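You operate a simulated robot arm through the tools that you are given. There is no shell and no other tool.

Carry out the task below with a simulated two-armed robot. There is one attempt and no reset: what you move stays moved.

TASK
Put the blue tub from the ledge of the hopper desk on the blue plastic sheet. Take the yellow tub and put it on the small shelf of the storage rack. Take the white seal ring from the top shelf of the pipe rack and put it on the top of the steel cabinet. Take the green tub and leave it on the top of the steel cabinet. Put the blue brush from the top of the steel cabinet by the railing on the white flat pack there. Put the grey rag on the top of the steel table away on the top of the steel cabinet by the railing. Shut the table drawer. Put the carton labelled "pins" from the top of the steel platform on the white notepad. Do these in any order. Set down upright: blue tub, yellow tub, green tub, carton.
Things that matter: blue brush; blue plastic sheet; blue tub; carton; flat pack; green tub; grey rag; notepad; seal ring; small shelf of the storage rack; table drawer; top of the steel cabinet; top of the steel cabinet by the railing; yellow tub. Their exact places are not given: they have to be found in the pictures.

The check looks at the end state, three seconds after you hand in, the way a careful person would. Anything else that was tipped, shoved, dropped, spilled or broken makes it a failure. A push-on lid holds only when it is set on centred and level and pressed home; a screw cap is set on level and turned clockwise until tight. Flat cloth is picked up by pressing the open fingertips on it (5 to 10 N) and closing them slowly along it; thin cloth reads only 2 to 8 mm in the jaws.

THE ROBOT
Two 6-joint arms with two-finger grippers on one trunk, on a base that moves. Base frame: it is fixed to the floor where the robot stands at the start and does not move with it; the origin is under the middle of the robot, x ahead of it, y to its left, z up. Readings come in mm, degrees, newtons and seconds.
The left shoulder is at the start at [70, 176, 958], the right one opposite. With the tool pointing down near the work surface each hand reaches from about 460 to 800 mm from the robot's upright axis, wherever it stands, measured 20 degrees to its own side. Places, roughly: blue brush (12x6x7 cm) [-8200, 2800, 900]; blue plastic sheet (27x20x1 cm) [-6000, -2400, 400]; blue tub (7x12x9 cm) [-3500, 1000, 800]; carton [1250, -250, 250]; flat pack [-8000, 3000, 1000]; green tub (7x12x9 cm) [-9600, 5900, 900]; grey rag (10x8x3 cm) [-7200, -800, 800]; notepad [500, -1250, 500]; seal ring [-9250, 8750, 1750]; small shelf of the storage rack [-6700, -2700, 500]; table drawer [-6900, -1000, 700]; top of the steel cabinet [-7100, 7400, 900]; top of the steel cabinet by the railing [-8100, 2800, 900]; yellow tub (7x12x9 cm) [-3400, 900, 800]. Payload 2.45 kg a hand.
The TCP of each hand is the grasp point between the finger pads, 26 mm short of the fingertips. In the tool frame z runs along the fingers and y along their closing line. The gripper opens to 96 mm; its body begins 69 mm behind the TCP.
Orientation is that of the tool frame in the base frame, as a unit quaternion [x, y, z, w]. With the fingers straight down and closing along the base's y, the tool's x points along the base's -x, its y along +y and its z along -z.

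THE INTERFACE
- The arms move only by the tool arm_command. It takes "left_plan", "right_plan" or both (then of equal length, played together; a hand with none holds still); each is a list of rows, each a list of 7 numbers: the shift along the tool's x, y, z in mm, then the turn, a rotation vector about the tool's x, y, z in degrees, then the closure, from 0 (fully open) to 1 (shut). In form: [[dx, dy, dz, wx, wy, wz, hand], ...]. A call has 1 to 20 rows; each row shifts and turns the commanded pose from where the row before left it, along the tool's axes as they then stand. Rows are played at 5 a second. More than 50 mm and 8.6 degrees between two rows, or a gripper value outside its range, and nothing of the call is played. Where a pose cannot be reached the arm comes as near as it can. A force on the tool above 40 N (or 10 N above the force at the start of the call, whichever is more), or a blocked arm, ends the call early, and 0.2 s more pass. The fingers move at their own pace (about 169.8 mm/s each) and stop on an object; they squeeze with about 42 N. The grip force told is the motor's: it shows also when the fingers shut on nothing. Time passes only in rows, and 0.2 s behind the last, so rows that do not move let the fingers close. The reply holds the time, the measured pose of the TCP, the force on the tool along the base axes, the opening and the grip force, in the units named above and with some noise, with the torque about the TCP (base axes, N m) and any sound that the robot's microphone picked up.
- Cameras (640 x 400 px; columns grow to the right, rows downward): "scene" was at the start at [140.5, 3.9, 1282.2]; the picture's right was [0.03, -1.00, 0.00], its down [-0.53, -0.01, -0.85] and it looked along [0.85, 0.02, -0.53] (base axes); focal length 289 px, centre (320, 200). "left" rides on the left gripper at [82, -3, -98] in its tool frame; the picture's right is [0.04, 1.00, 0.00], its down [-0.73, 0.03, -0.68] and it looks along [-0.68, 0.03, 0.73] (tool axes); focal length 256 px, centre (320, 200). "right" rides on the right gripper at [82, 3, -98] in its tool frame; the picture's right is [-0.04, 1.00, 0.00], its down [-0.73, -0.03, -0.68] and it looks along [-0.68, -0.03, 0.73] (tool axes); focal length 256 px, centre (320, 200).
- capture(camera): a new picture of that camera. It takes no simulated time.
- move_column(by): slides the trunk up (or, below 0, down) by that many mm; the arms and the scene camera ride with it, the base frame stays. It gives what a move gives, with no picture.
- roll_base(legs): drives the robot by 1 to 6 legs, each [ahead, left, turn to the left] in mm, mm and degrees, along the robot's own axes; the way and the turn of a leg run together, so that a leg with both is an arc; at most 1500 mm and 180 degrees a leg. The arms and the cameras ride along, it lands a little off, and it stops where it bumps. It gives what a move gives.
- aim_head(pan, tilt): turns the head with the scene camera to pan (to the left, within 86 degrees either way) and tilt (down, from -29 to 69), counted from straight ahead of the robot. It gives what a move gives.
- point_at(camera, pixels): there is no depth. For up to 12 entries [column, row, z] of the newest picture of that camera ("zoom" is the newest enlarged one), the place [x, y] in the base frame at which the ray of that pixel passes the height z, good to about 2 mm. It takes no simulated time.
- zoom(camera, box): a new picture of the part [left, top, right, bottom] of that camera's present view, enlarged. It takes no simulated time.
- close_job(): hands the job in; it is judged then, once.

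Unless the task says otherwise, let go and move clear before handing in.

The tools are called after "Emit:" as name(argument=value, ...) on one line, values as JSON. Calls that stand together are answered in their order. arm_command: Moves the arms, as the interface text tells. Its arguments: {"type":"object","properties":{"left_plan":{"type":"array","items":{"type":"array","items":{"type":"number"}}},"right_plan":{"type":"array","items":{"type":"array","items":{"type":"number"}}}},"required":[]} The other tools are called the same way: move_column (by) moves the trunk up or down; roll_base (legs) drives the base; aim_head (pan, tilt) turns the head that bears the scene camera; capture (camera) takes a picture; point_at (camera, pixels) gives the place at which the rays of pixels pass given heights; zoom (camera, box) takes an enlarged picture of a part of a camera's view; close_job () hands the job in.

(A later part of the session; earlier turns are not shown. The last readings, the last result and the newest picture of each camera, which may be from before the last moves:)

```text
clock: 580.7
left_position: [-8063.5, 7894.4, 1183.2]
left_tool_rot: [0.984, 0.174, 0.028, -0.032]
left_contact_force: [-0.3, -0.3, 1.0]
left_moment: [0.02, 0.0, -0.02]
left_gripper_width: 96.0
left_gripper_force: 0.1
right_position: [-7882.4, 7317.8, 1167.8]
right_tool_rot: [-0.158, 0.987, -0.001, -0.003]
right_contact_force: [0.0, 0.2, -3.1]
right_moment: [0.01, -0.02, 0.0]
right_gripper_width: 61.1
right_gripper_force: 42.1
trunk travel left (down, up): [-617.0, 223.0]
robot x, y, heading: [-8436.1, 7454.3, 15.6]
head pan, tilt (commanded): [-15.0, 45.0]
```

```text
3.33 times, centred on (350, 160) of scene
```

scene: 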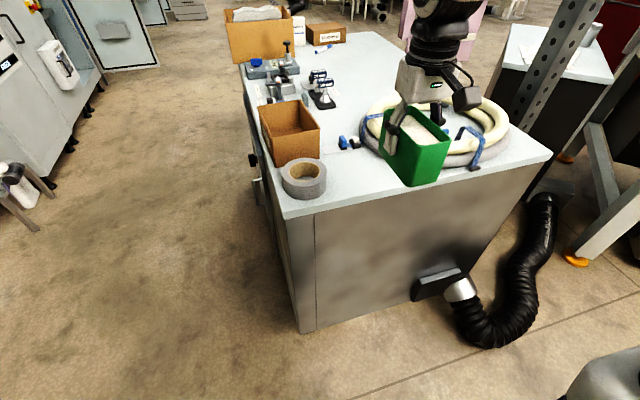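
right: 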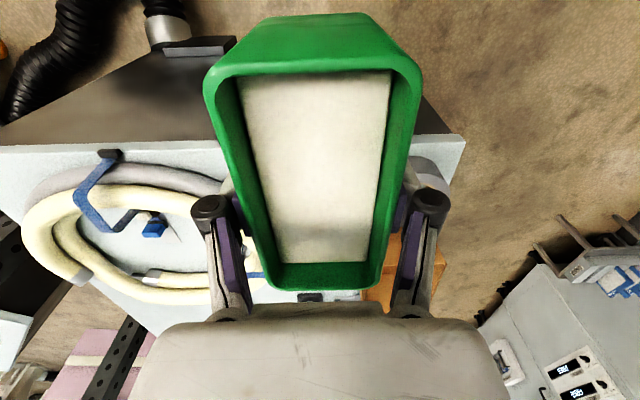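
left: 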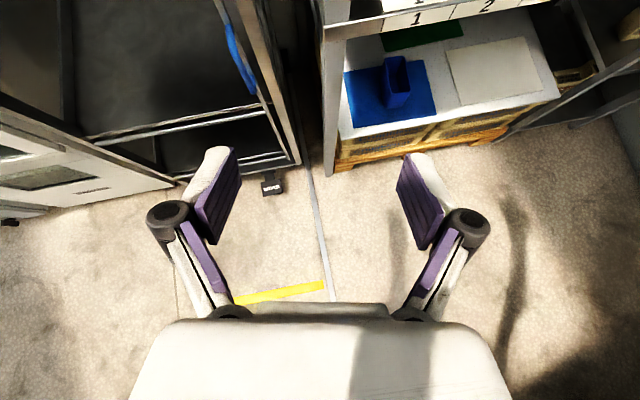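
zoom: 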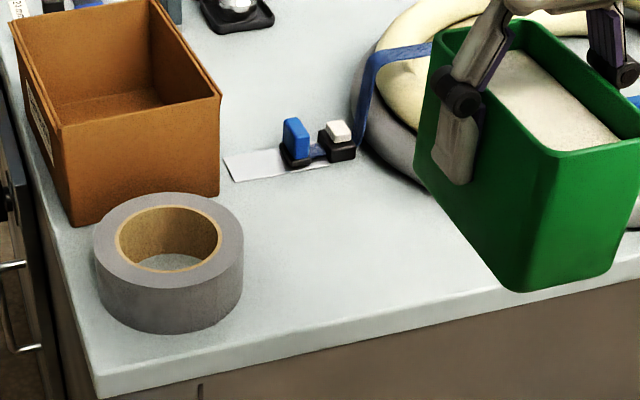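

z=900 is confirmed. I'll drive 75 mm nearer, extend over the free patch and check from above.

Emit:
roll_base(legs=[[75, 3, 0]])

Emit:
arm_command(right_plan=[[-30, 0, 0, 0, 0, 0, 0.8], [-40, 0, 0, 0, 0, 0, 0.8], [-40, 0, 0, 0, 0, 0, 0.8], [-40, 0, 0, 0, 0, 0, 0.8], [0, 0, 30, 0, 0, 0, 0.8], [0, 0, 35, 0, 0, 0, 0.8], [0, 0, 0, 0, 0, 0, 0.8]])

Emit:
capture(camera="scene")

Emit:
zoom(camera="scene", box=[240, 100, 480, 250])

```text
clock: 581.8
left_position: [-7994.1, 7914.7, 1184.1]
left_tool_rot: [0.984, 0.175, 0.028, -0.034]
left_contact_force: [-0.1, -0.6, -0.5]
left_moment: [-0.02, 0.0, -0.01]
left_gripper_width: 96.0
left_gripper_force: 0.0
right_position: [-7813.8, 7339.8, 1167.8]
right_tool_rot: [-0.158, 0.987, -0.002, -0.003]
right_contact_force: [-0.1, 0.3, -3.1]
right_moment: [0.01, -0.01, 0.0]
right_gripper_width: 61.1
right_gripper_force: 42.4
trunk travel left (down, up): [-617.0, 223.0]
robot x, y, heading: [-8367.0, 7476.5, 15.7]
head pan, tilt (commanded): [-15.0, 45.0]
```

```text
clock: 583.4
left_position: [-7994.8, 7916.1, 1182.4]
left_tool_rot: [0.984, 0.175, 0.028, -0.032]
left_contact_force: [-0.1, 0.1, -0.5]
left_moment: [-0.01, -0.02, 0.02]
left_gripper_width: 96.1
left_gripper_force: 0.1
right_position: [-7671.9, 7386.7, 1099.8]
right_tool_rot: [-0.157, 0.988, -0.001, -0.003]
right_contact_force: [0.3, 0.3, -3.4]
right_moment: [0.0, -0.04, 0.02]
right_gripper_width: 61.0
right_gripper_force: 42.6
trunk travel left (down, up): [-617.0, 223.0]
robot x, y, heading: [-8367.9, 7476.3, 15.3]
head pan, tilt (commanded): [-15.0, 45.0]
```

```text
taken
```

scene: 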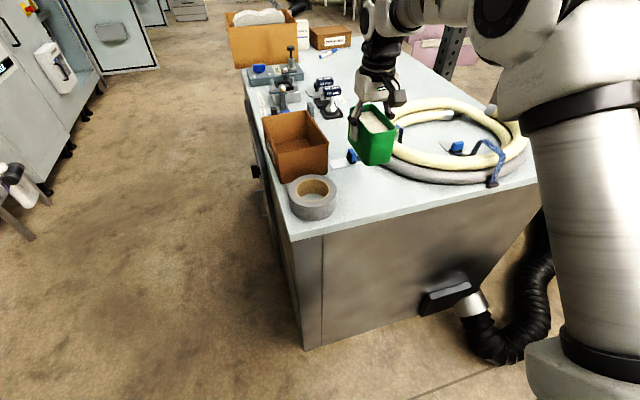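

```text
2.67 times, centred on (360, 175) of scene
```

zoom: 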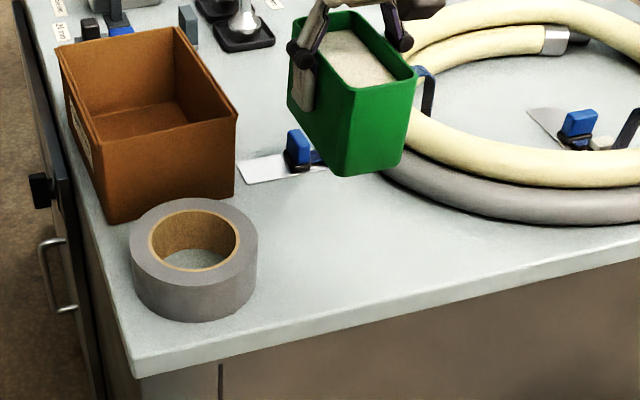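

The path down is clear. I'll lower to just above the surface and check again.

Emit:
arm_command(right_plan=[[4, 0, 35, 0, 0, 0, 0.8], [0, 0, 35, 0, 0, 0, 0.8], [0, 0, 35, 0, 0, 0, 0.8], [0, 0, 0, 0, 0, 0, 0.8]])

Emit:
zoom(camera="scene", box=[270, 110, 430, 235])

Emit:
capture(camera="right")

```text
clock: 584.4
left_position: [-7993.8, 7915.9, 1182.5]
left_tool_rot: [0.984, 0.175, 0.028, -0.032]
left_contact_force: [0.2, 0.1, -0.3]
left_moment: [0.0, -0.03, 0.0]
left_gripper_width: 96.0
left_gripper_force: 0.0
right_position: [-7676.1, 7385.3, 993.6]
right_tool_rot: [-0.157, 0.988, -0.001, -0.003]
right_contact_force: [0.1, -0.2, -3.3]
right_moment: [-0.04, -0.03, 0.0]
right_gripper_width: 61.0
right_gripper_force: 42.4
trunk travel left (down, up): [-617.0, 223.0]
robot x, y, heading: [-8363.6, 7477.0, 15.7]
head pan, tilt (commanded): [-15.0, 45.0]
```

```text
3.20 times, centred on (350, 172) of scene
```

zoom: 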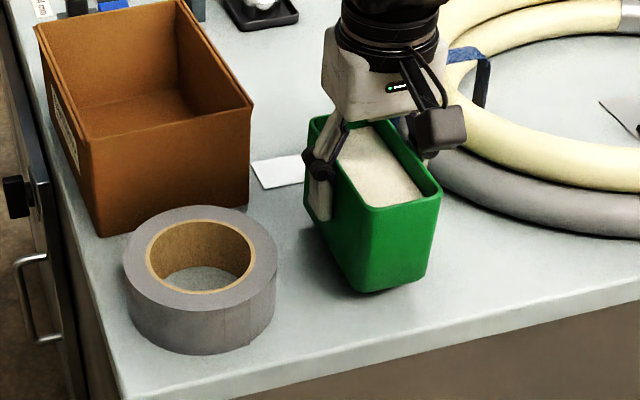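

```text
taken
```

right: 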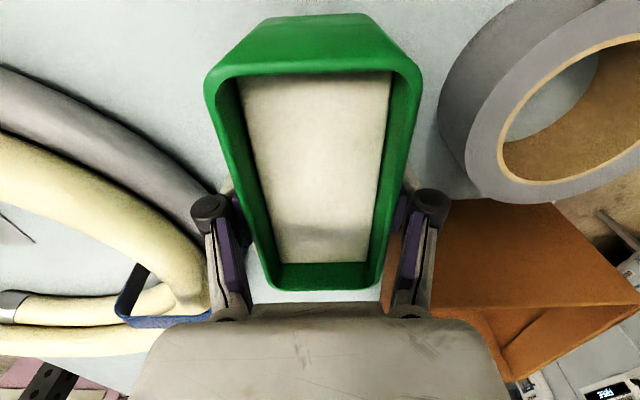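

Clear of the box and the hose. I'll lower the last bit in small steps.

Emit:
arm_command(right_plan=[[0, 0, 9, 0, 0, 0, 0.8], [0, 0, 9, 0, 0, 0, 0.8], [0, 0, 0, 0, 0, 0, 0.8]])

Emit:
arm_command(right_plan=[[0, 0, 4, 0, 0, 0, 0.8], [0, 0, 0, 0, 0, 0, 0.8]])

Emit:
arm_command(right_plan=[[0, 0, 3, 0, 0, 0, 0.8], [0, 0, 0, 0, 0, 0, 0.8]])

```text
clock: 585.2
left_position: [-7995.3, 7916.0, 1182.3]
left_tool_rot: [0.984, 0.175, 0.029, -0.033]
left_contact_force: [-0.3, -0.1, 0.0]
left_moment: [0.03, -0.02, 0.0]
left_gripper_width: 95.9
left_gripper_force: 0.1
right_position: [-7676.8, 7385.3, 979.7]
right_tool_rot: [-0.158, 0.987, -0.001, -0.003]
right_contact_force: [2.0, -0.6, 5.8]
right_moment: [-0.11, 0.5, 0.03]
right_gripper_width: 61.2
right_gripper_force: 42.0
trunk travel left (down, up): [-617.0, 223.0]
robot x, y, heading: [-8367.9, 7474.7, 15.5]
head pan, tilt (commanded): [-15.0, 45.0]
```

```text
clock: 585.8
left_position: [-7996.5, 7916.7, 1183.3]
left_tool_rot: [0.984, 0.175, 0.029, -0.032]
left_contact_force: [0.1, 0.3, 0.5]
left_moment: [0.01, 0.02, -0.05]
left_gripper_width: 96.0
left_gripper_force: 0.0
right_position: [-7676.7, 7385.1, 977.7]
right_tool_rot: [-0.158, 0.987, -0.001, 0.001]
right_contact_force: [8.1, -1.4, 28.9]
right_moment: [-0.1, -0.04, 0.02]
right_gripper_width: 61.0
right_gripper_force: 42.3
trunk travel left (down, up): [-617.0, 223.0]
robot x, y, heading: [-8365.5, 7475.2, 15.5]
head pan, tilt (commanded): [-15.0, 45.0]
```

```text
clock: 586.4
left_position: [-7997.9, 7916.5, 1183.9]
left_tool_rot: [0.984, 0.175, 0.029, -0.031]
left_contact_force: [-0.1, 0.5, -0.3]
left_moment: [-0.04, 0.02, -0.02]
left_gripper_width: 96.0
left_gripper_force: 0.0
right_position: [-7677.3, 7384.8, 973.8]
right_tool_rot: [-0.157, 0.988, -0.002, -0.001]
right_contact_force: [6.5, -0.9, 28.8]
right_moment: [0.01, -0.19, -0.01]
right_gripper_width: 61.4
right_gripper_force: 41.9
trunk travel left (down, up): [-617.0, 223.0]
robot x, y, heading: [-8366.2, 7475.6, 15.6]
head pan, tilt (commanded): [-15.0, 45.0]
```

Contact came a little early (979) and the force is 29 N now. I'll look before releasing.

Emit:
zoom(camera="scene", box=[270, 110, 430, 235])

Emit:
capture(camera="right")

```text
3.20 times, centred on (350, 172) of scene
```

zoom: 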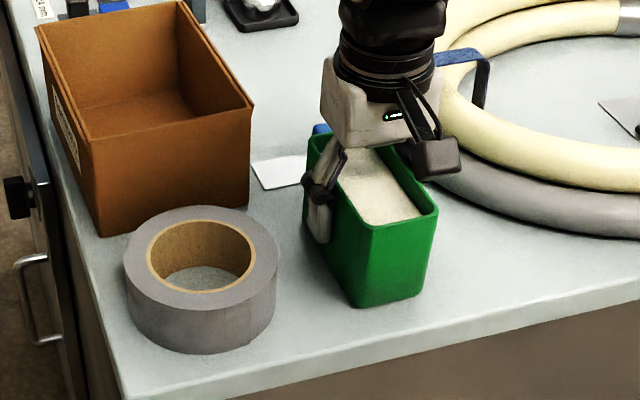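

```text
taken
```

right: 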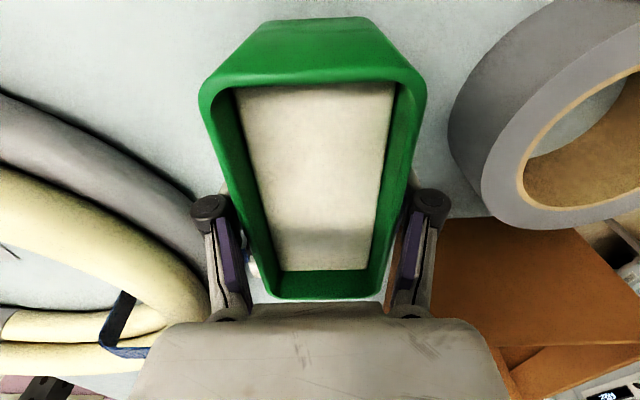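

The tub stands flat in the patch; the early touch was just its near end, and it has levelled. I'll ease up 3 mm, open modestly and rise.

Emit:
arm_command(right_plan=[[0, 0, -3, 0, 0, 0, 0.8], [0, 0, 0, 0, 0, 0, 0.8], [0, 0, 0, 0, 0, 0, 0.25], [0, 0, 0, 0, 0, 0, 0.2], [0, 0, 0, 0, 0, 0, 0.2]])

Emit:
capture(camera="right")

Emit:
zoom(camera="scene", box=[270, 110, 430, 235])

```text
clock: 587.6
left_position: [-7994.1, 7915.5, 1182.6]
left_tool_rot: [0.984, 0.175, 0.028, -0.034]
left_contact_force: [-0.2, -0.2, 0.8]
left_moment: [0.01, -0.02, 0.0]
left_gripper_width: 96.3
left_gripper_force: 0.0
right_position: [-7676.6, 7383.8, 975.3]
right_tool_rot: [-0.157, 0.988, -0.003, -0.004]
right_contact_force: [0.2, 0.3, 0.0]
right_moment: [0.01, -0.03, 0.0]
right_gripper_width: 76.8
right_gripper_force: 0.1
trunk travel left (down, up): [-617.0, 223.0]
robot x, y, heading: [-8369.5, 7476.1, 15.7]
head pan, tilt (commanded): [-15.0, 45.0]
```

```text
taken
```

right: 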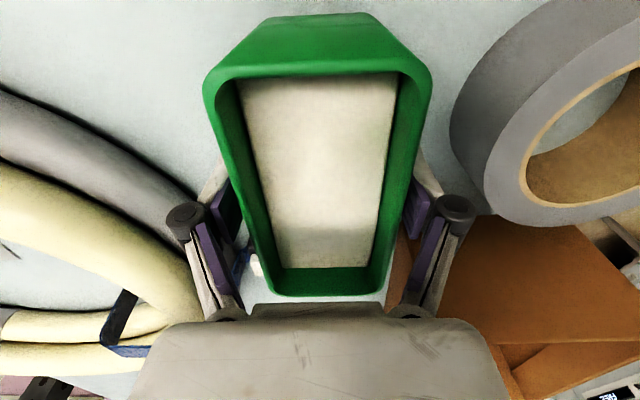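

```text
3.20 times, centred on (350, 172) of scene
```

zoom: 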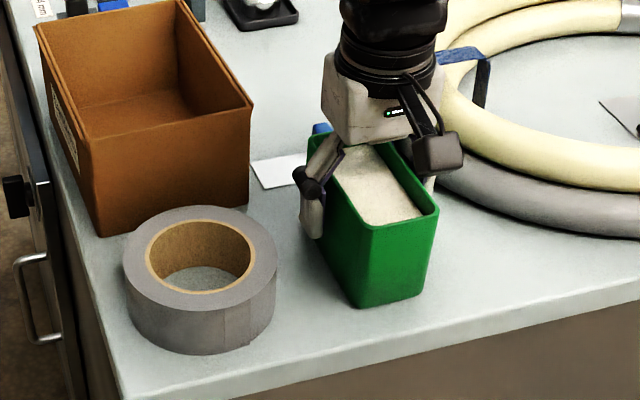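

Released, with 8 mm clear each side. I'll rise straight up.

Emit:
arm_command(right_plan=[[0, 0, -20, 0, 0, 0, 0.2], [0, 0, -40, 0, 0, 0, 0.2], [0, 0, -45, 0, 0, 0, 0.2], [0, 0, -45, 0, 0, 0, 0.2], [0, 0, 0, 0, 0, 0, 0.2]])

Emit:
capture(camera="scene")

Emit:
zoom(camera="scene", box=[270, 110, 510, 260])

```text
clock: 588.8
left_position: [-7993.5, 7915.2, 1182.1]
left_tool_rot: [0.984, 0.175, 0.027, -0.033]
left_contact_force: [0.1, 0.1, -0.1]
left_moment: [0.0, 0.04, -0.01]
left_gripper_width: 96.0
left_gripper_force: 0.0
right_position: [-7676.3, 7383.2, 1125.6]
right_tool_rot: [-0.158, 0.988, -0.002, -0.004]
right_contact_force: [0.4, 0.0, -0.4]
right_moment: [0.0, 0.04, -0.02]
right_gripper_width: 76.9
right_gripper_force: 0.1
trunk travel left (down, up): [-617.0, 223.0]
robot x, y, heading: [-8361.3, 7476.0, 15.7]
head pan, tilt (commanded): [-15.0, 45.0]
```

```text
taken
```

scene: 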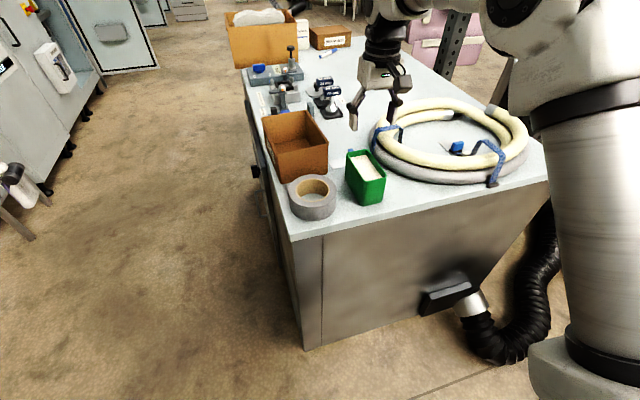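

```text
2.67 times, centred on (390, 185) of scene
```

zoom: 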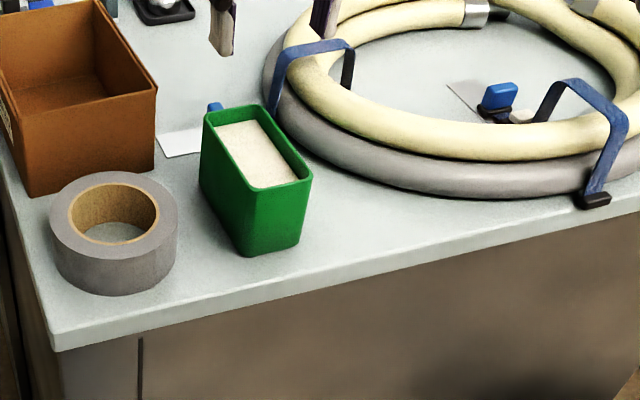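

The green tub stands upright on the steel cabinet. Now the seal ring: I'll retract, raise, and go over to the pipe rack.

Emit:
arm_command(right_plan=[[37.5, 0, 0, 0, 0, 0, 0.2], [37.5, 0, 0, 0, 0, 0, 0.2], [37.5, 0, 0, 0, 0, 0, 0.2], [37.5, 0, 0, 0, 0, 0, 0.2], [0, 0, 0, 0, 0, 0, 0.2]])

Emit:
move_column(by=200)

Emit:
roll_base(legs=[[-250, 0, 0], [0, 0, 90], [550, 250, 0]])

Emit:
aim_head(pan=10, tilt=0)

Emit:
capture(camera="scene")

```text
clock: 590.0
left_position: [-7993.1, 7915.7, 1180.8]
left_tool_rot: [0.984, 0.175, 0.026, -0.033]
left_contact_force: [0.2, -0.5, -0.3]
left_moment: [-0.02, -0.01, 0.01]
left_gripper_width: 95.9
left_gripper_force: 0.2
right_position: [-7816.6, 7339.7, 1124.1]
right_tool_rot: [-0.158, 0.987, -0.002, -0.004]
right_contact_force: [1.4, 0.6, -0.3]
right_moment: [-0.03, 0.02, -0.01]
right_gripper_width: 77.0
right_gripper_force: 0.1
trunk travel left (down, up): [-617.0, 223.0]
robot x, y, heading: [-8364.8, 7478.4, 15.4]
head pan, tilt (commanded): [-15.0, 45.0]
```

```text
clock: 592.1
left_position: [-7994.4, 7916.4, 1383.6]
left_tool_rot: [0.984, 0.175, 0.028, -0.033]
left_contact_force: [1.0, 0.5, -0.1]
left_moment: [-0.01, 0.04, -0.03]
left_gripper_width: 96.1
left_gripper_force: 0.1
right_position: [-7816.9, 7337.9, 1323.8]
right_tool_rot: [-0.157, 0.988, -0.002, -0.003]
right_contact_force: [0.4, -0.5, -1.2]
right_moment: [-0.03, -0.02, 0.01]
right_gripper_width: 76.9
right_gripper_force: 0.1
trunk travel left (down, up): [-817.0, 23.0]
robot x, y, heading: [-8363.9, 7474.0, 15.1]
head pan, tilt (commanded): [-15.0, 45.0]
```

```text
clock: 600.8
left_position: [-9451.8, 8225.9, 1383.6]
left_tool_rot: [0.56, 0.827, -0.004, -0.044]
left_contact_force: [1.0, -0.6, -0.4]
left_moment: [0.03, 0.02, -0.02]
left_gripper_width: 95.8
left_gripper_force: 0.1
right_position: [-8880.2, 8419.1, 1324.7]
right_tool_rot: [0.818, -0.576, 0.002, 0.0]
right_contact_force: [-0.7, 0.3, -0.4]
right_moment: [0.0, 0.03, -0.02]
right_gripper_width: 76.9
right_gripper_force: 0.1
trunk travel left (down, up): [-817.0, 23.0]
robot x, y, heading: [-8999.5, 7865.5, 107.0]
head pan, tilt (commanded): [-15.0, 45.0]
```

```text
clock: 602.0
left_position: [-9452.8, 8226.5, 1382.7]
left_tool_rot: [0.56, 0.827, -0.005, -0.043]
left_contact_force: [0.0, -0.3, -1.0]
left_moment: [-0.02, -0.01, 0.01]
left_gripper_width: 96.2
left_gripper_force: 0.1
right_position: [-8880.7, 8420.2, 1324.9]
right_tool_rot: [0.818, -0.576, 0.002, 0.001]
right_contact_force: [0.3, 0.4, -0.8]
right_moment: [0.05, 0.0, 0.0]
right_gripper_width: 76.8
right_gripper_force: 0.0
trunk travel left (down, up): [-817.0, 23.0]
robot x, y, heading: [-9002.8, 7869.1, 106.8]
head pan, tilt (commanded): [10.0, 0.0]
```

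```text
taken
```

scene: 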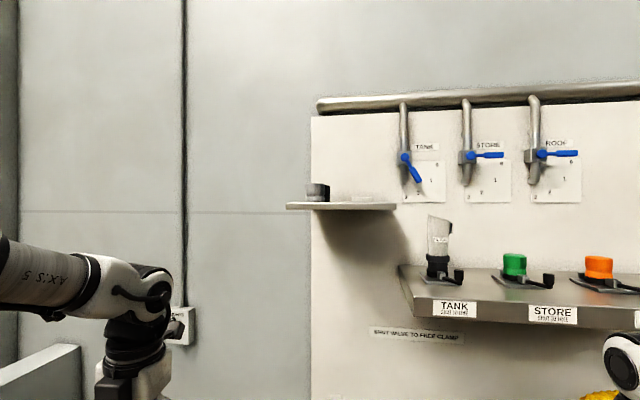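

The top shelf is at eye level with a tin at (318,192) and something flat and white at (362,198). I'll zoom.

Emit:
zoom(camera="scene", box=[280, 165, 420, 245])

Emit:
capture(camera="left")

Emit:
capture(camera="right")

```text
4.57 times, centred on (350, 205) of scene
```

zoom: 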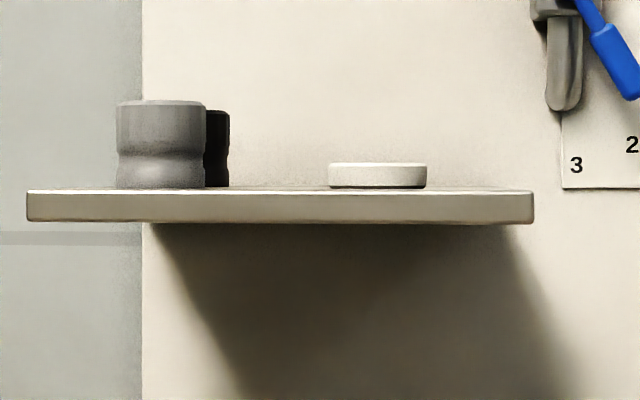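

```text
taken
```

left: 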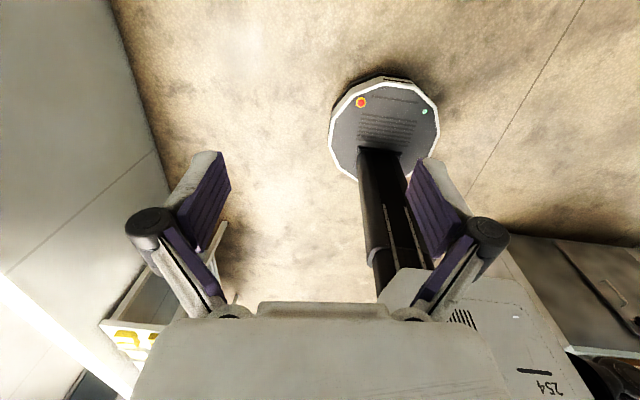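

```text
taken
```

right: 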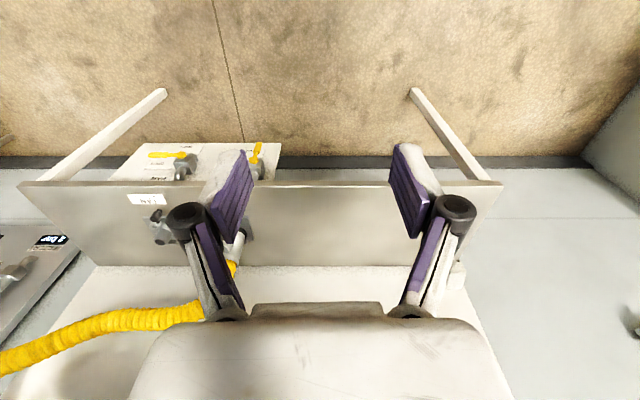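

A white ring lies on the shelf at zoom (378,175). I'll lower the trunk 200 mm to get its distance by parallax.

Emit:
move_column(by=-200)

Emit:
zoom(camera="scene", box=[270, 100, 430, 200])

```text
clock: 604.1
left_position: [-9453.2, 8227.5, 1181.7]
left_tool_rot: [0.56, 0.827, -0.004, -0.043]
left_contact_force: [-0.5, -0.3, -0.2]
left_moment: [-0.01, 0.02, -0.01]
left_gripper_width: 96.1
left_gripper_force: 0.0
right_position: [-8882.1, 8420.5, 1125.8]
right_tool_rot: [0.818, -0.575, 0.003, 0.001]
right_contact_force: [0.2, 0.3, -0.2]
right_moment: [0.02, 0.03, 0.0]
right_gripper_width: 76.7
right_gripper_force: 0.0
trunk travel left (down, up): [-617.0, 223.0]
robot x, y, heading: [-9002.6, 7869.1, 107.2]
head pan, tilt (commanded): [10.0, 0.0]
```

```text
4.00 times, centred on (350, 150) of scene
```

zoom: 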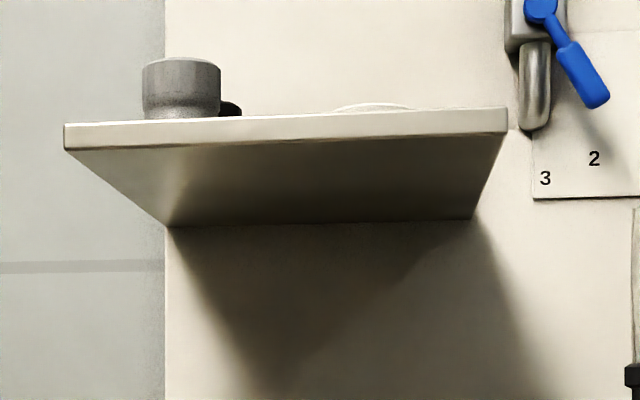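

The shelf top is at z≈1648 with its front edge from (-9516,8668) to (-9231,8763). The ring is about 65 mm across and 16 mm thick. I'll check where the bench below begins, for base clearance.

Emit:
capture(camera="right")

Emit:
aim_head(pan=0, tilt=45)

Emit:
capture(camera="scene")

```text
taken
```

right: 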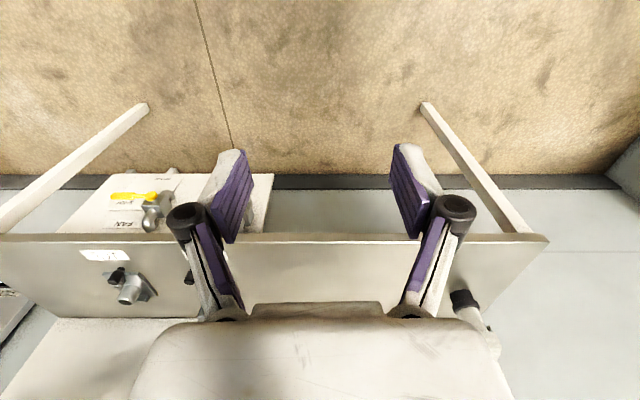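

```text
clock: 605.2
left_position: [-9453.1, 8227.7, 1182.3]
left_tool_rot: [0.561, 0.827, -0.004, -0.042]
left_contact_force: [0.3, 0.3, -1.4]
left_moment: [0.01, 0.0, 0.04]
left_gripper_width: 96.1
left_gripper_force: 0.0
right_position: [-8880.7, 8420.6, 1124.8]
right_tool_rot: [0.818, -0.576, 0.003, 0.0]
right_contact_force: [0.9, 0.7, 0.3]
right_moment: [0.02, 0.01, 0.03]
right_gripper_width: 76.6
right_gripper_force: 0.1
trunk travel left (down, up): [-617.0, 223.0]
robot x, y, heading: [-9002.7, 7867.4, 107.2]
head pan, tilt (commanded): [0.0, 45.0]
```

```text
taken
```

scene: 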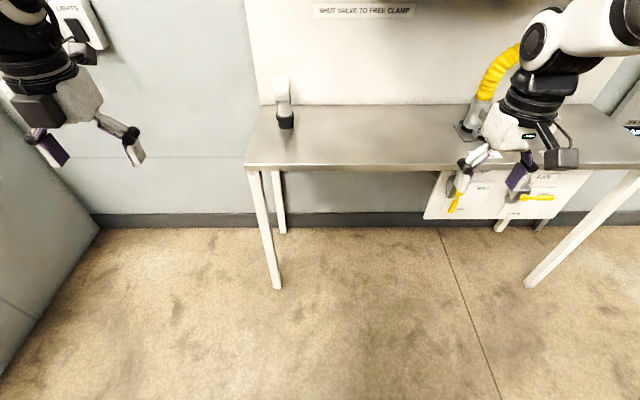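

Emit:
point_at(camera="scene", pixels=[[277, 286, 0], [530, 284, 0], [245, 168, 850], [640, 167, 850], [260, 105, 850], [285, 125, 850], [100, 225, 0]])

Emit:
point_at(camera="right", pixels=[[548, 240, 850], [300, 238, 850], [0, 237, 850], [425, 104, 0], [145, 104, 0]])

```text
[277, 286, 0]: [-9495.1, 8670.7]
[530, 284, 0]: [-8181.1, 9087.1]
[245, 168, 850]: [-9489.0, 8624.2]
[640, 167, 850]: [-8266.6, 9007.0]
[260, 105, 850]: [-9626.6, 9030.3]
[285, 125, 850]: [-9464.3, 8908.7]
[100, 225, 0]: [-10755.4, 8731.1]
```

```text
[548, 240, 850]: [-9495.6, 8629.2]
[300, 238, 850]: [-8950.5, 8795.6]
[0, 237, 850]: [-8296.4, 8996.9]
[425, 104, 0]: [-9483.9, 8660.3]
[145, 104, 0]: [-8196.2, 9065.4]
```

The bench front runs (-9490,8625)–(-8270,9005). The shelf is about 350 mm deep and the ring sits roughly 70 mm behind its front edge, near (-9340,8800). I'll move in front, raise the trunk fully and bring the right hand up in a tilted pose.

Emit:
roll_base(legs=[[180, 286, 0]])

Emit:
move_column(by=220)

Emit:
arm_command(right_plan=[[-15, 0, -39, 0, -8, 0, 0], [-20.3, 0, -36.5, 0, -8, 0, 0], [-25.2, 0, -33.4, 0, -8, 0, 0], [-29.6, 0, -29.5, 0, -8, 0, 0], [-33.4, 0, -25.2, 0, -8, 0, 0], [-36.6, 0, -20.3, 0, -8, 0, 0], [-39, 0, -15, 0, 0, 0, 0], [-39, 0, -15, 0, 0, 0, 0], [-39, 0, -15, 0, 0, 0, 0], [0, 0, 0, 0, 0, 0, 0]])

Emit:
capture(camera="right")

Emit:
aim_head(pan=-5, tilt=0)

Emit:
capture(camera="scene")

```text
clock: 607.5
left_position: [-9778.4, 8312.6, 1185.0]
left_tool_rot: [0.561, 0.827, -0.005, -0.043]
left_contact_force: [-0.2, -1.8, -0.3]
left_moment: [-0.03, 0.0, -0.01]
left_gripper_width: 96.0
left_gripper_force: 0.1
right_position: [-9206.4, 8505.6, 1125.5]
right_tool_rot: [0.818, -0.575, 0.002, 0.0]
right_contact_force: [0.1, -0.1, -0.6]
right_moment: [0.01, 0.01, 0.03]
right_gripper_width: 76.5
right_gripper_force: 0.1
trunk travel left (down, up): [-617.0, 223.0]
robot x, y, heading: [-9329.8, 7952.4, 107.3]
head pan, tilt (commanded): [0.0, 45.0]
```

```text
clock: 609.8
left_position: [-9780.2, 8312.5, 1403.4]
left_tool_rot: [0.561, 0.827, -0.004, -0.042]
left_contact_force: [-0.9, 0.4, 1.0]
left_moment: [-0.01, 0.0, -0.01]
left_gripper_width: 95.8
left_gripper_force: 0.1
right_position: [-9208.2, 8505.4, 1345.4]
right_tool_rot: [0.817, -0.576, 0.003, 0.0]
right_contact_force: [0.0, 0.4, -0.2]
right_moment: [0.02, 0.0, -0.01]
right_gripper_width: 76.9
right_gripper_force: 0.0
trunk travel left (down, up): [-837.0, 3.0]
robot x, y, heading: [-9329.3, 7955.5, 107.0]
head pan, tilt (commanded): [0.0, 45.0]
```

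```text
clock: 612.0
left_position: [-9780.0, 8312.7, 1402.8]
left_tool_rot: [0.56, 0.827, -0.005, -0.043]
left_contact_force: [0.6, 0.5, 0.0]
left_moment: [-0.01, 0.01, -0.01]
left_gripper_width: 95.9
left_gripper_force: 0.0
right_position: [-9269.6, 8680.9, 1690.1]
right_tool_rot: [0.748, -0.526, -0.33, -0.233]
right_contact_force: [-0.1, -0.2, 0.1]
right_moment: [-0.01, 0.01, 0.02]
right_gripper_width: 96.1
right_gripper_force: 0.1
right hand out of reach, approached as far as the arm can: row 3, 4, 5, 6
trunk travel left (down, up): [-837.0, 3.0]
robot x, y, heading: [-9327.7, 7952.4, 106.7]
head pan, tilt (commanded): [0.0, 45.0]
```

```text
taken
```

right: 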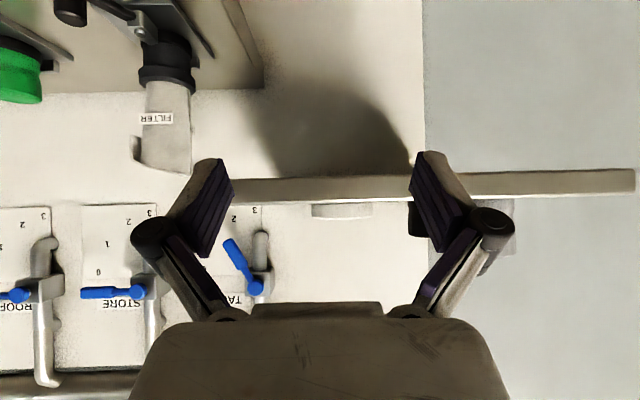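

```text
clock: 613.1
left_position: [-9780.7, 8312.4, 1402.6]
left_tool_rot: [0.561, 0.827, -0.004, -0.043]
left_contact_force: [1.3, 1.4, -0.4]
left_moment: [0.0, 0.0, 0.0]
left_gripper_width: 95.8
left_gripper_force: 0.0
right_position: [-9269.1, 8681.2, 1691.2]
right_tool_rot: [0.748, -0.527, -0.33, -0.233]
right_contact_force: [0.4, -0.8, -0.1]
right_moment: [0.0, 0.01, 0.01]
right_gripper_width: 96.0
right_gripper_force: 0.0
trunk travel left (down, up): [-837.0, 3.0]
robot x, y, heading: [-9329.6, 7954.4, 106.9]
head pan, tilt (commanded): [-5.0, 0.0]
```

```text
taken
```

scene: 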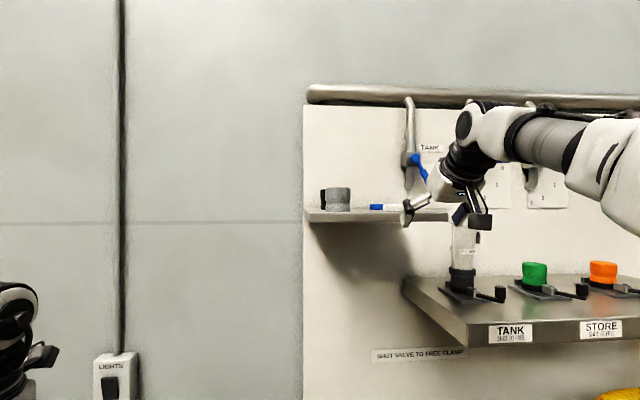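

The hand is up beside the shelf. I'll zoom on the shelf from both cameras to place the ring and its neighbours.

Emit:
zoom(camera="scene", box=[295, 170, 455, 250])

Emit:
zoom(camera="right", box=[200, 150, 520, 300])

```text
4.00 times, centred on (375, 210) of scene
```

zoom: 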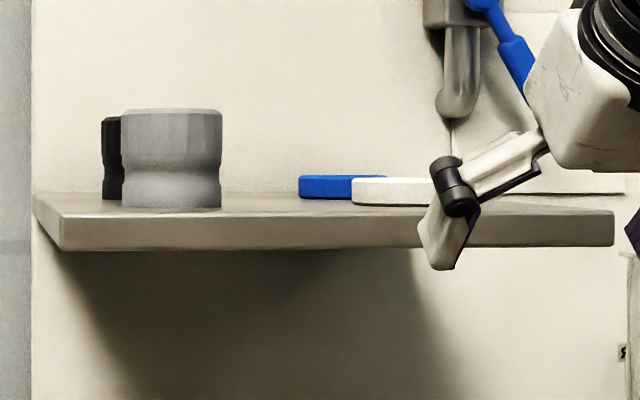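

```text
2.00 times, centred on (360, 225) of right
```

zoom: 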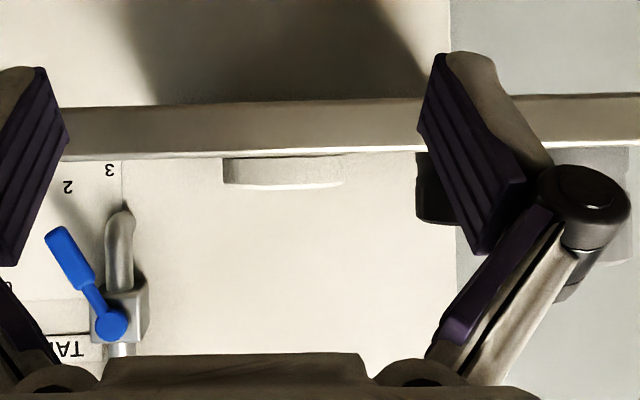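

There is also a blue ring behind the white one. The shelf top appears level with the hand camera, so it is nearer z 1700 than I computed. I'll raise the hand 80 mm for a view from above.

Emit:
arm_command(right_plan=[[-29.7, 0, -26.8, 0, 0, 0, 0], [-29.7, 0, -26.8, 0, 0, 0, 0], [-15, 0, -13.4, 0, 0, 0, 0], [0, 0, 0, 0, 0, 0, 0]])

Emit:
capture(camera="right")

Emit:
capture(camera="scene")

```text
clock: 614.1
left_position: [-9780.1, 8313.3, 1402.6]
left_tool_rot: [0.561, 0.827, -0.004, -0.042]
left_contact_force: [-0.4, 0.0, 0.0]
left_moment: [-0.02, 0.0, 0.01]
left_gripper_width: 95.9
left_gripper_force: 0.2
right_position: [-9262.3, 8655.6, 1753.6]
right_tool_rot: [0.748, -0.526, -0.33, -0.233]
right_contact_force: [0.7, 1.1, -0.4]
right_moment: [-0.06, -0.03, 0.0]
right_gripper_width: 95.9
right_gripper_force: 0.0
right hand out of reach, approached as far as the arm can: row 2, 3
trunk travel left (down, up): [-837.0, 3.0]
robot x, y, heading: [-9330.8, 7952.4, 107.2]
head pan, tilt (commanded): [-5.0, 0.0]
```

```text
taken
```

right: 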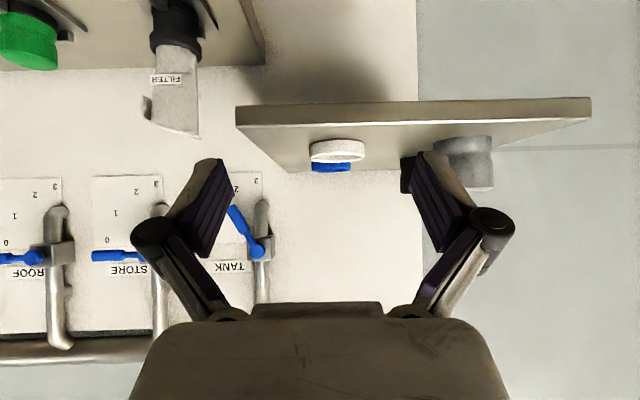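

```text
taken
```

scene: 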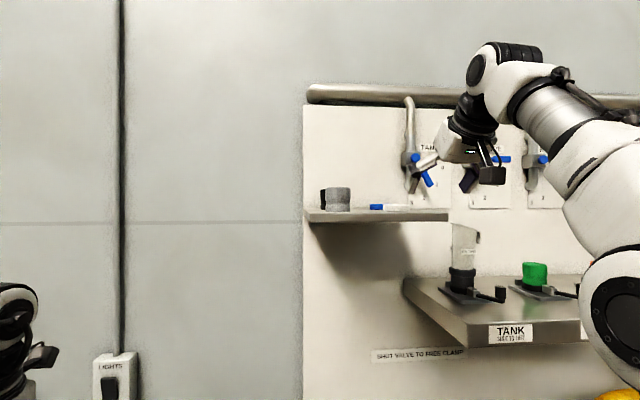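

Now the white ring shows at (338,151) with the blue one behind it. I'll zoom and measure.

Emit:
zoom(camera="right", box=[230, 95, 430, 195])

Emit:
point_at(camera="zoom", pixels=[[16, 97, 1700], [20, 97, 1690], [16, 97, 1680], [630, 72, 1690], [247, 145, 1690], [432, 140, 1690], [247, 145, 1700], [432, 140, 1700], [200, 248, 1690]])

```text
3.20 times, centred on (330, 145) of right
```

zoom: 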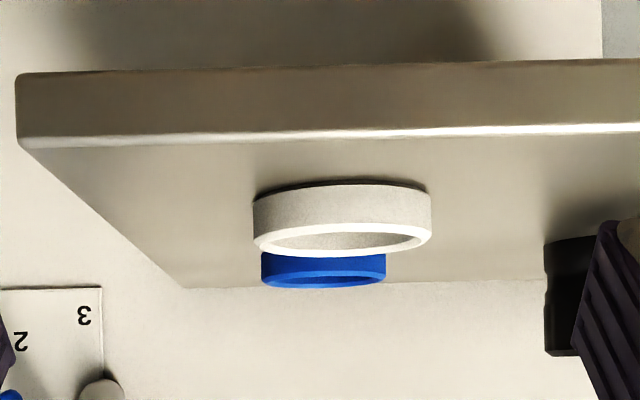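

```text
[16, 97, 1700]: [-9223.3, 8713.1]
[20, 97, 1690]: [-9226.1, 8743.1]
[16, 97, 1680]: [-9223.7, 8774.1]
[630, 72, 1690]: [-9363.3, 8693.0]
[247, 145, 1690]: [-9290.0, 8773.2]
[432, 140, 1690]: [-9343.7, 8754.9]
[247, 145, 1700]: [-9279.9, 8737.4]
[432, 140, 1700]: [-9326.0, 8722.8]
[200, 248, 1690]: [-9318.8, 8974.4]
```

Emit:
point_at(camera="zoom", pixels=[[20, 145, 1680], [20, 145, 1690], [20, 145, 1700], [640, 125, 1690], [340, 183, 1690], [340, 183, 1680], [253, 200, 1690], [431, 195, 1690], [255, 240, 1705], [431, 230, 1705], [340, 257, 1705], [185, 287, 1690]])

```text
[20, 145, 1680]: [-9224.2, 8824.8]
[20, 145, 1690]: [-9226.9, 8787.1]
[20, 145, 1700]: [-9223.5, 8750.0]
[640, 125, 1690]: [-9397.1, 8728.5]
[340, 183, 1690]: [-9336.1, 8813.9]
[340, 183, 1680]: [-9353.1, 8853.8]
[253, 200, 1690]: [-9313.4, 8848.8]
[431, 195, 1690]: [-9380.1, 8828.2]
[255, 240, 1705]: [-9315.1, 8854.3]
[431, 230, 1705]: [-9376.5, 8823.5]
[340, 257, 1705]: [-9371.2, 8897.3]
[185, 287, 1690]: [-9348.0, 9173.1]
```

The shelf top is at z≈1696 and the ring centre at (-9336,8816), about 64 mm across. I'll close the jaws to 76 mm, align sideways and go forward above the shelf.

Emit:
arm_command(right_plan=[[-11, 5.2, 12.3, 0, 0, 0, 0.2], [-22.5, 5.2, 24.6, 0, 0, 0, 0.2], [-22.5, 5.2, 24.6, 0, 0, 0, 0.2], [0, 0, 0, 0, 0, 0, 0.2]])

Emit:
capture(camera="right")

Emit:
zoom(camera="scene", box=[295, 140, 455, 240])

```text
clock: 615.1
left_position: [-9779.5, 8310.6, 1403.6]
left_tool_rot: [0.561, 0.827, -0.004, -0.044]
left_contact_force: [-0.7, -0.4, 0.3]
left_moment: [0.02, 0.02, 0.05]
left_gripper_width: 96.2
left_gripper_force: 0.0
right_position: [-9292.2, 8683.5, 1720.4]
right_tool_rot: [0.748, -0.526, -0.331, -0.233]
right_contact_force: [0.4, -0.7, 1.1]
right_moment: [0.04, 0.01, -0.01]
right_gripper_width: 76.9
right_gripper_force: 0.0
right hand out of reach, approached as far as the arm can: row 1, 2, 3
trunk travel left (down, up): [-837.0, 3.0]
robot x, y, heading: [-9331.4, 7955.0, 107.2]
head pan, tilt (commanded): [-5.0, 0.0]
```

```text
taken
```

right: 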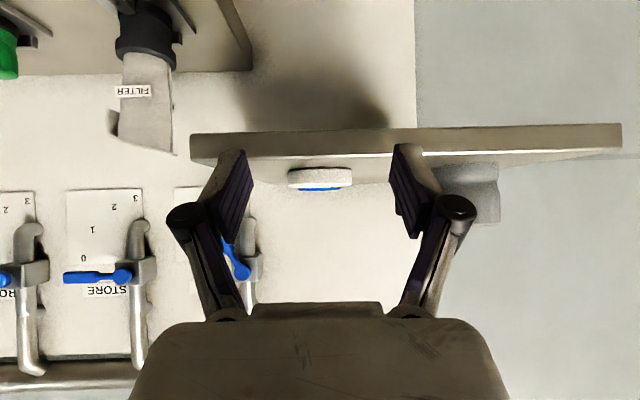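

```text
4.00 times, centred on (375, 190) of scene
```

zoom: 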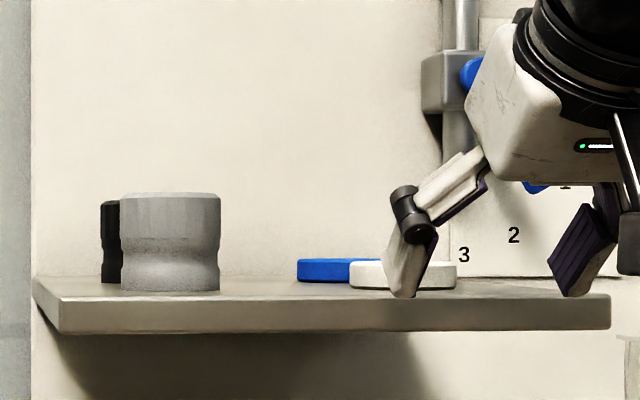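

The arm is at its reach limit up there. I'll draw it back and up a little, then use the base to go forward.

Emit:
arm_command(right_plan=[[4.1, -1.1, -23.3, 0, 0, 0, 0.2], [4.1, -1.1, -23.3, 0, 0, 0, 0.2], [4.1, -1.2, -23.3, 0, 0, 0, 0.2], [0, 0, 0, 0, 0, 0, 0.2]])

Emit:
capture(camera="right")

```text
clock: 616.1
left_position: [-9780.5, 8312.7, 1404.0]
left_tool_rot: [0.561, 0.827, -0.005, -0.044]
left_contact_force: [0.6, -0.4, 0.7]
left_moment: [-0.02, -0.02, 0.02]
left_gripper_width: 95.9
left_gripper_force: 0.1
right_position: [-9270.1, 8632.8, 1758.9]
right_tool_rot: [0.748, -0.526, -0.33, -0.233]
right_contact_force: [0.3, 0.3, 0.7]
right_moment: [-0.01, -0.01, 0.01]
right_gripper_width: 76.8
right_gripper_force: 0.0
trunk travel left (down, up): [-837.0, 3.0]
robot x, y, heading: [-9330.0, 7953.6, 107.0]
head pan, tilt (commanded): [-5.0, 0.0]
```

```text
taken
```

right: 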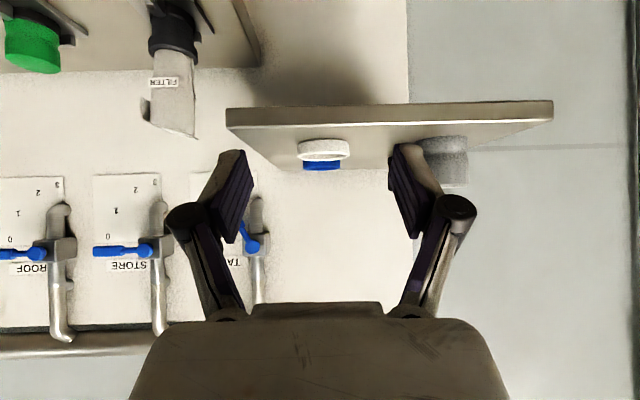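

Aligned sideways. I'll drive forward 130 mm and check before the last part.

Emit:
roll_base(legs=[[130, 6, 0]])

Emit:
capture(camera="right")

Emit:
zoom(camera="right", box=[230, 60, 430, 185])

```text
clock: 617.4
left_position: [-9822.8, 8431.3, 1404.5]
left_tool_rot: [0.56, 0.827, -0.003, -0.044]
left_contact_force: [0.0, -0.7, 0.0]
left_moment: [0.01, -0.01, -0.01]
left_gripper_width: 96.1
left_gripper_force: 0.0
right_position: [-9312.5, 8747.1, 1761.9]
right_tool_rot: [0.747, -0.526, -0.332, -0.235]
right_contact_force: [0.0, 0.1, 0.7]
right_moment: [0.02, -0.04, 0.03]
right_gripper_width: 77.0
right_gripper_force: 0.1
trunk travel left (down, up): [-837.0, 3.0]
robot x, y, heading: [-9375.5, 8075.5, 107.0]
head pan, tilt (commanded): [-5.0, 0.0]
```

```text
taken
```

right: 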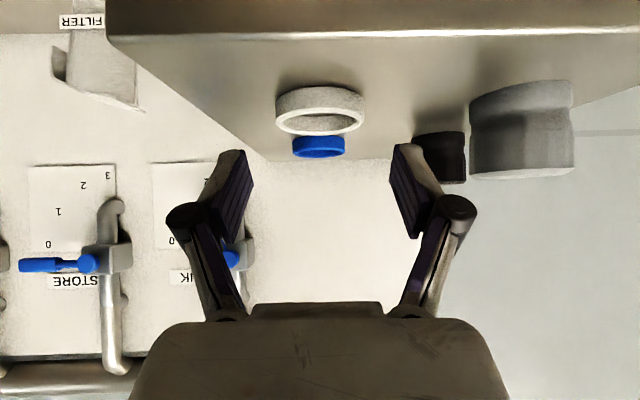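

```text
3.20 times, centred on (330, 122) of right
```

zoom: 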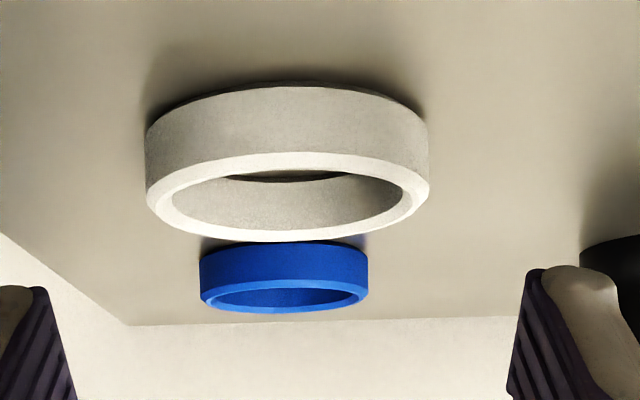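

Emit:
point_at(camera="zoom", pixels=[[147, 195, 1711], [428, 188, 1711], [288, 240, 1711], [288, 152, 1711], [285, 84, 1696], [147, 140, 1696], [428, 130, 1696], [100, 300, 1696], [284, 245, 1696]])

```text
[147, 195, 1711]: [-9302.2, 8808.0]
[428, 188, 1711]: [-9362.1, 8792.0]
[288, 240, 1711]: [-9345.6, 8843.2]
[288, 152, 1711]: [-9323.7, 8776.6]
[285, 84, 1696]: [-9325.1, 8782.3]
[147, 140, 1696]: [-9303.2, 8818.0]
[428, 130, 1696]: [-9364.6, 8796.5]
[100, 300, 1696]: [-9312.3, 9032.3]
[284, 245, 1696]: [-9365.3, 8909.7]
```

The ring centre refines to (-9334,8808) and the hand is centred on it. I'll go 46 mm forward with the base, then down.

Emit:
roll_base(legs=[[46, 2, 0]])

Emit:
arm_command(right_plan=[[7.4, 0, 6.7, 0, 0, 0, 0.2], [7.4, 0, 6.7, 0, 0, 0, 0.2], [0, 0, 0, 0, 0, 0, 0.2]])

Emit:
capture(camera="right")

Emit:
zoom(camera="scene", box=[280, 150, 480, 250])

```text
clock: 618.3
left_position: [-9836.3, 8466.8, 1407.5]
left_tool_rot: [0.56, 0.828, 0.0, -0.046]
left_contact_force: [0.7, -1.2, 0.1]
left_moment: [0.1, 0.02, -0.03]
left_gripper_width: 96.1
left_gripper_force: 0.0
right_position: [-9325.4, 8783.3, 1765.9]
right_tool_rot: [0.747, -0.525, -0.334, -0.236]
right_contact_force: [0.8, -1.2, 0.1]
right_moment: [0.06, 0.02, -0.02]
right_gripper_width: 76.7
right_gripper_force: 0.0
trunk travel left (down, up): [-837.0, 3.0]
robot x, y, heading: [-9390.4, 8117.1, 107.2]
head pan, tilt (commanded): [-5.0, 0.0]
```

```text
clock: 619.1
left_position: [-9838.3, 8474.0, 1404.4]
left_tool_rot: [0.561, 0.827, -0.002, -0.043]
left_contact_force: [-0.2, 0.2, 0.6]
left_moment: [0.02, -0.02, 0.0]
left_gripper_width: 96.2
left_gripper_force: 0.1
right_position: [-9328.1, 8792.7, 1741.2]
right_tool_rot: [0.748, -0.527, -0.331, -0.233]
right_contact_force: [-0.7, 0.3, 0.5]
right_moment: [-0.03, 0.02, 0.03]
right_gripper_width: 77.1
right_gripper_force: 0.0
trunk travel left (down, up): [-837.0, 3.0]
robot x, y, heading: [-9386.7, 8121.7, 107.0]
head pan, tilt (commanded): [-5.0, 0.0]
```

```text
taken
```

right: 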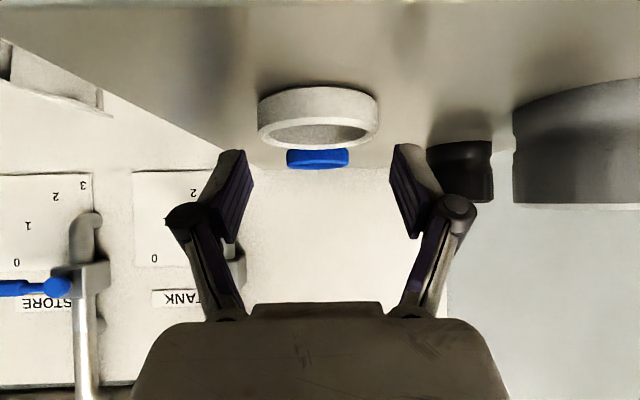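

```text
3.20 times, centred on (380, 200) of scene
```

zoom: 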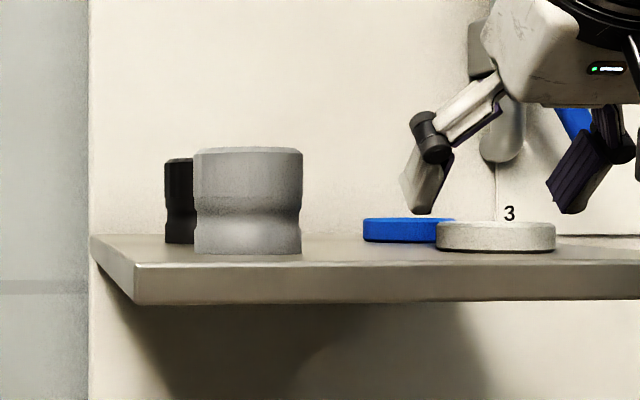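

Centred in both views, with the tips about 5 mm above the ring's top. I'll go down 12 mm and look.

Emit:
arm_command(right_plan=[[4.5, 0, 4, 0, 0, 0, 0.2], [4.5, 0, 4, 0, 0, 0, 0.2], [0, 0, 0, 0, 0, 0, 0.2]])

Emit:
zoom(camera="scene", box=[320, 160, 480, 260])

Emit:
capture(camera="right")

```text
clock: 619.9
left_position: [-9839.7, 8477.5, 1402.6]
left_tool_rot: [0.56, 0.828, -0.005, -0.042]
left_contact_force: [-0.4, -0.3, -0.5]
left_moment: [-0.04, -0.04, -0.02]
left_gripper_width: 95.9
left_gripper_force: 0.1
right_position: [-9329.8, 8794.0, 1728.0]
right_tool_rot: [0.748, -0.526, -0.33, -0.234]
right_contact_force: [-0.4, 0.4, -0.4]
right_moment: [0.01, -0.01, 0.02]
right_gripper_width: 76.9
right_gripper_force: 0.1
trunk travel left (down, up): [-837.0, 3.0]
robot x, y, heading: [-9390.7, 8114.2, 107.2]
head pan, tilt (commanded): [-5.0, 0.0]
```

```text
4.00 times, centred on (400, 210) of scene
```

zoom: 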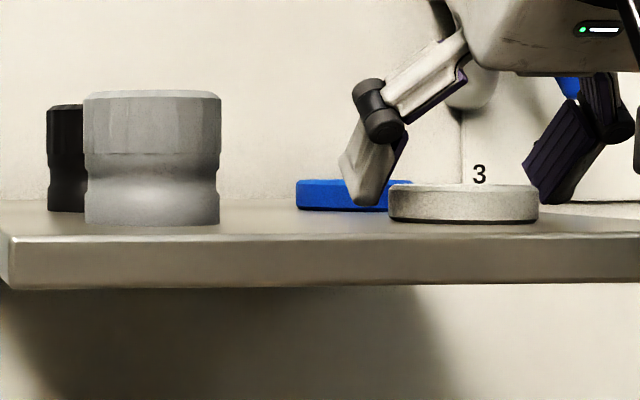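

```text
taken
```

right: 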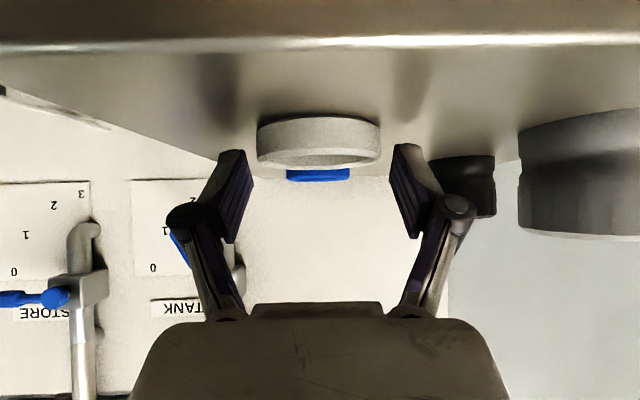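

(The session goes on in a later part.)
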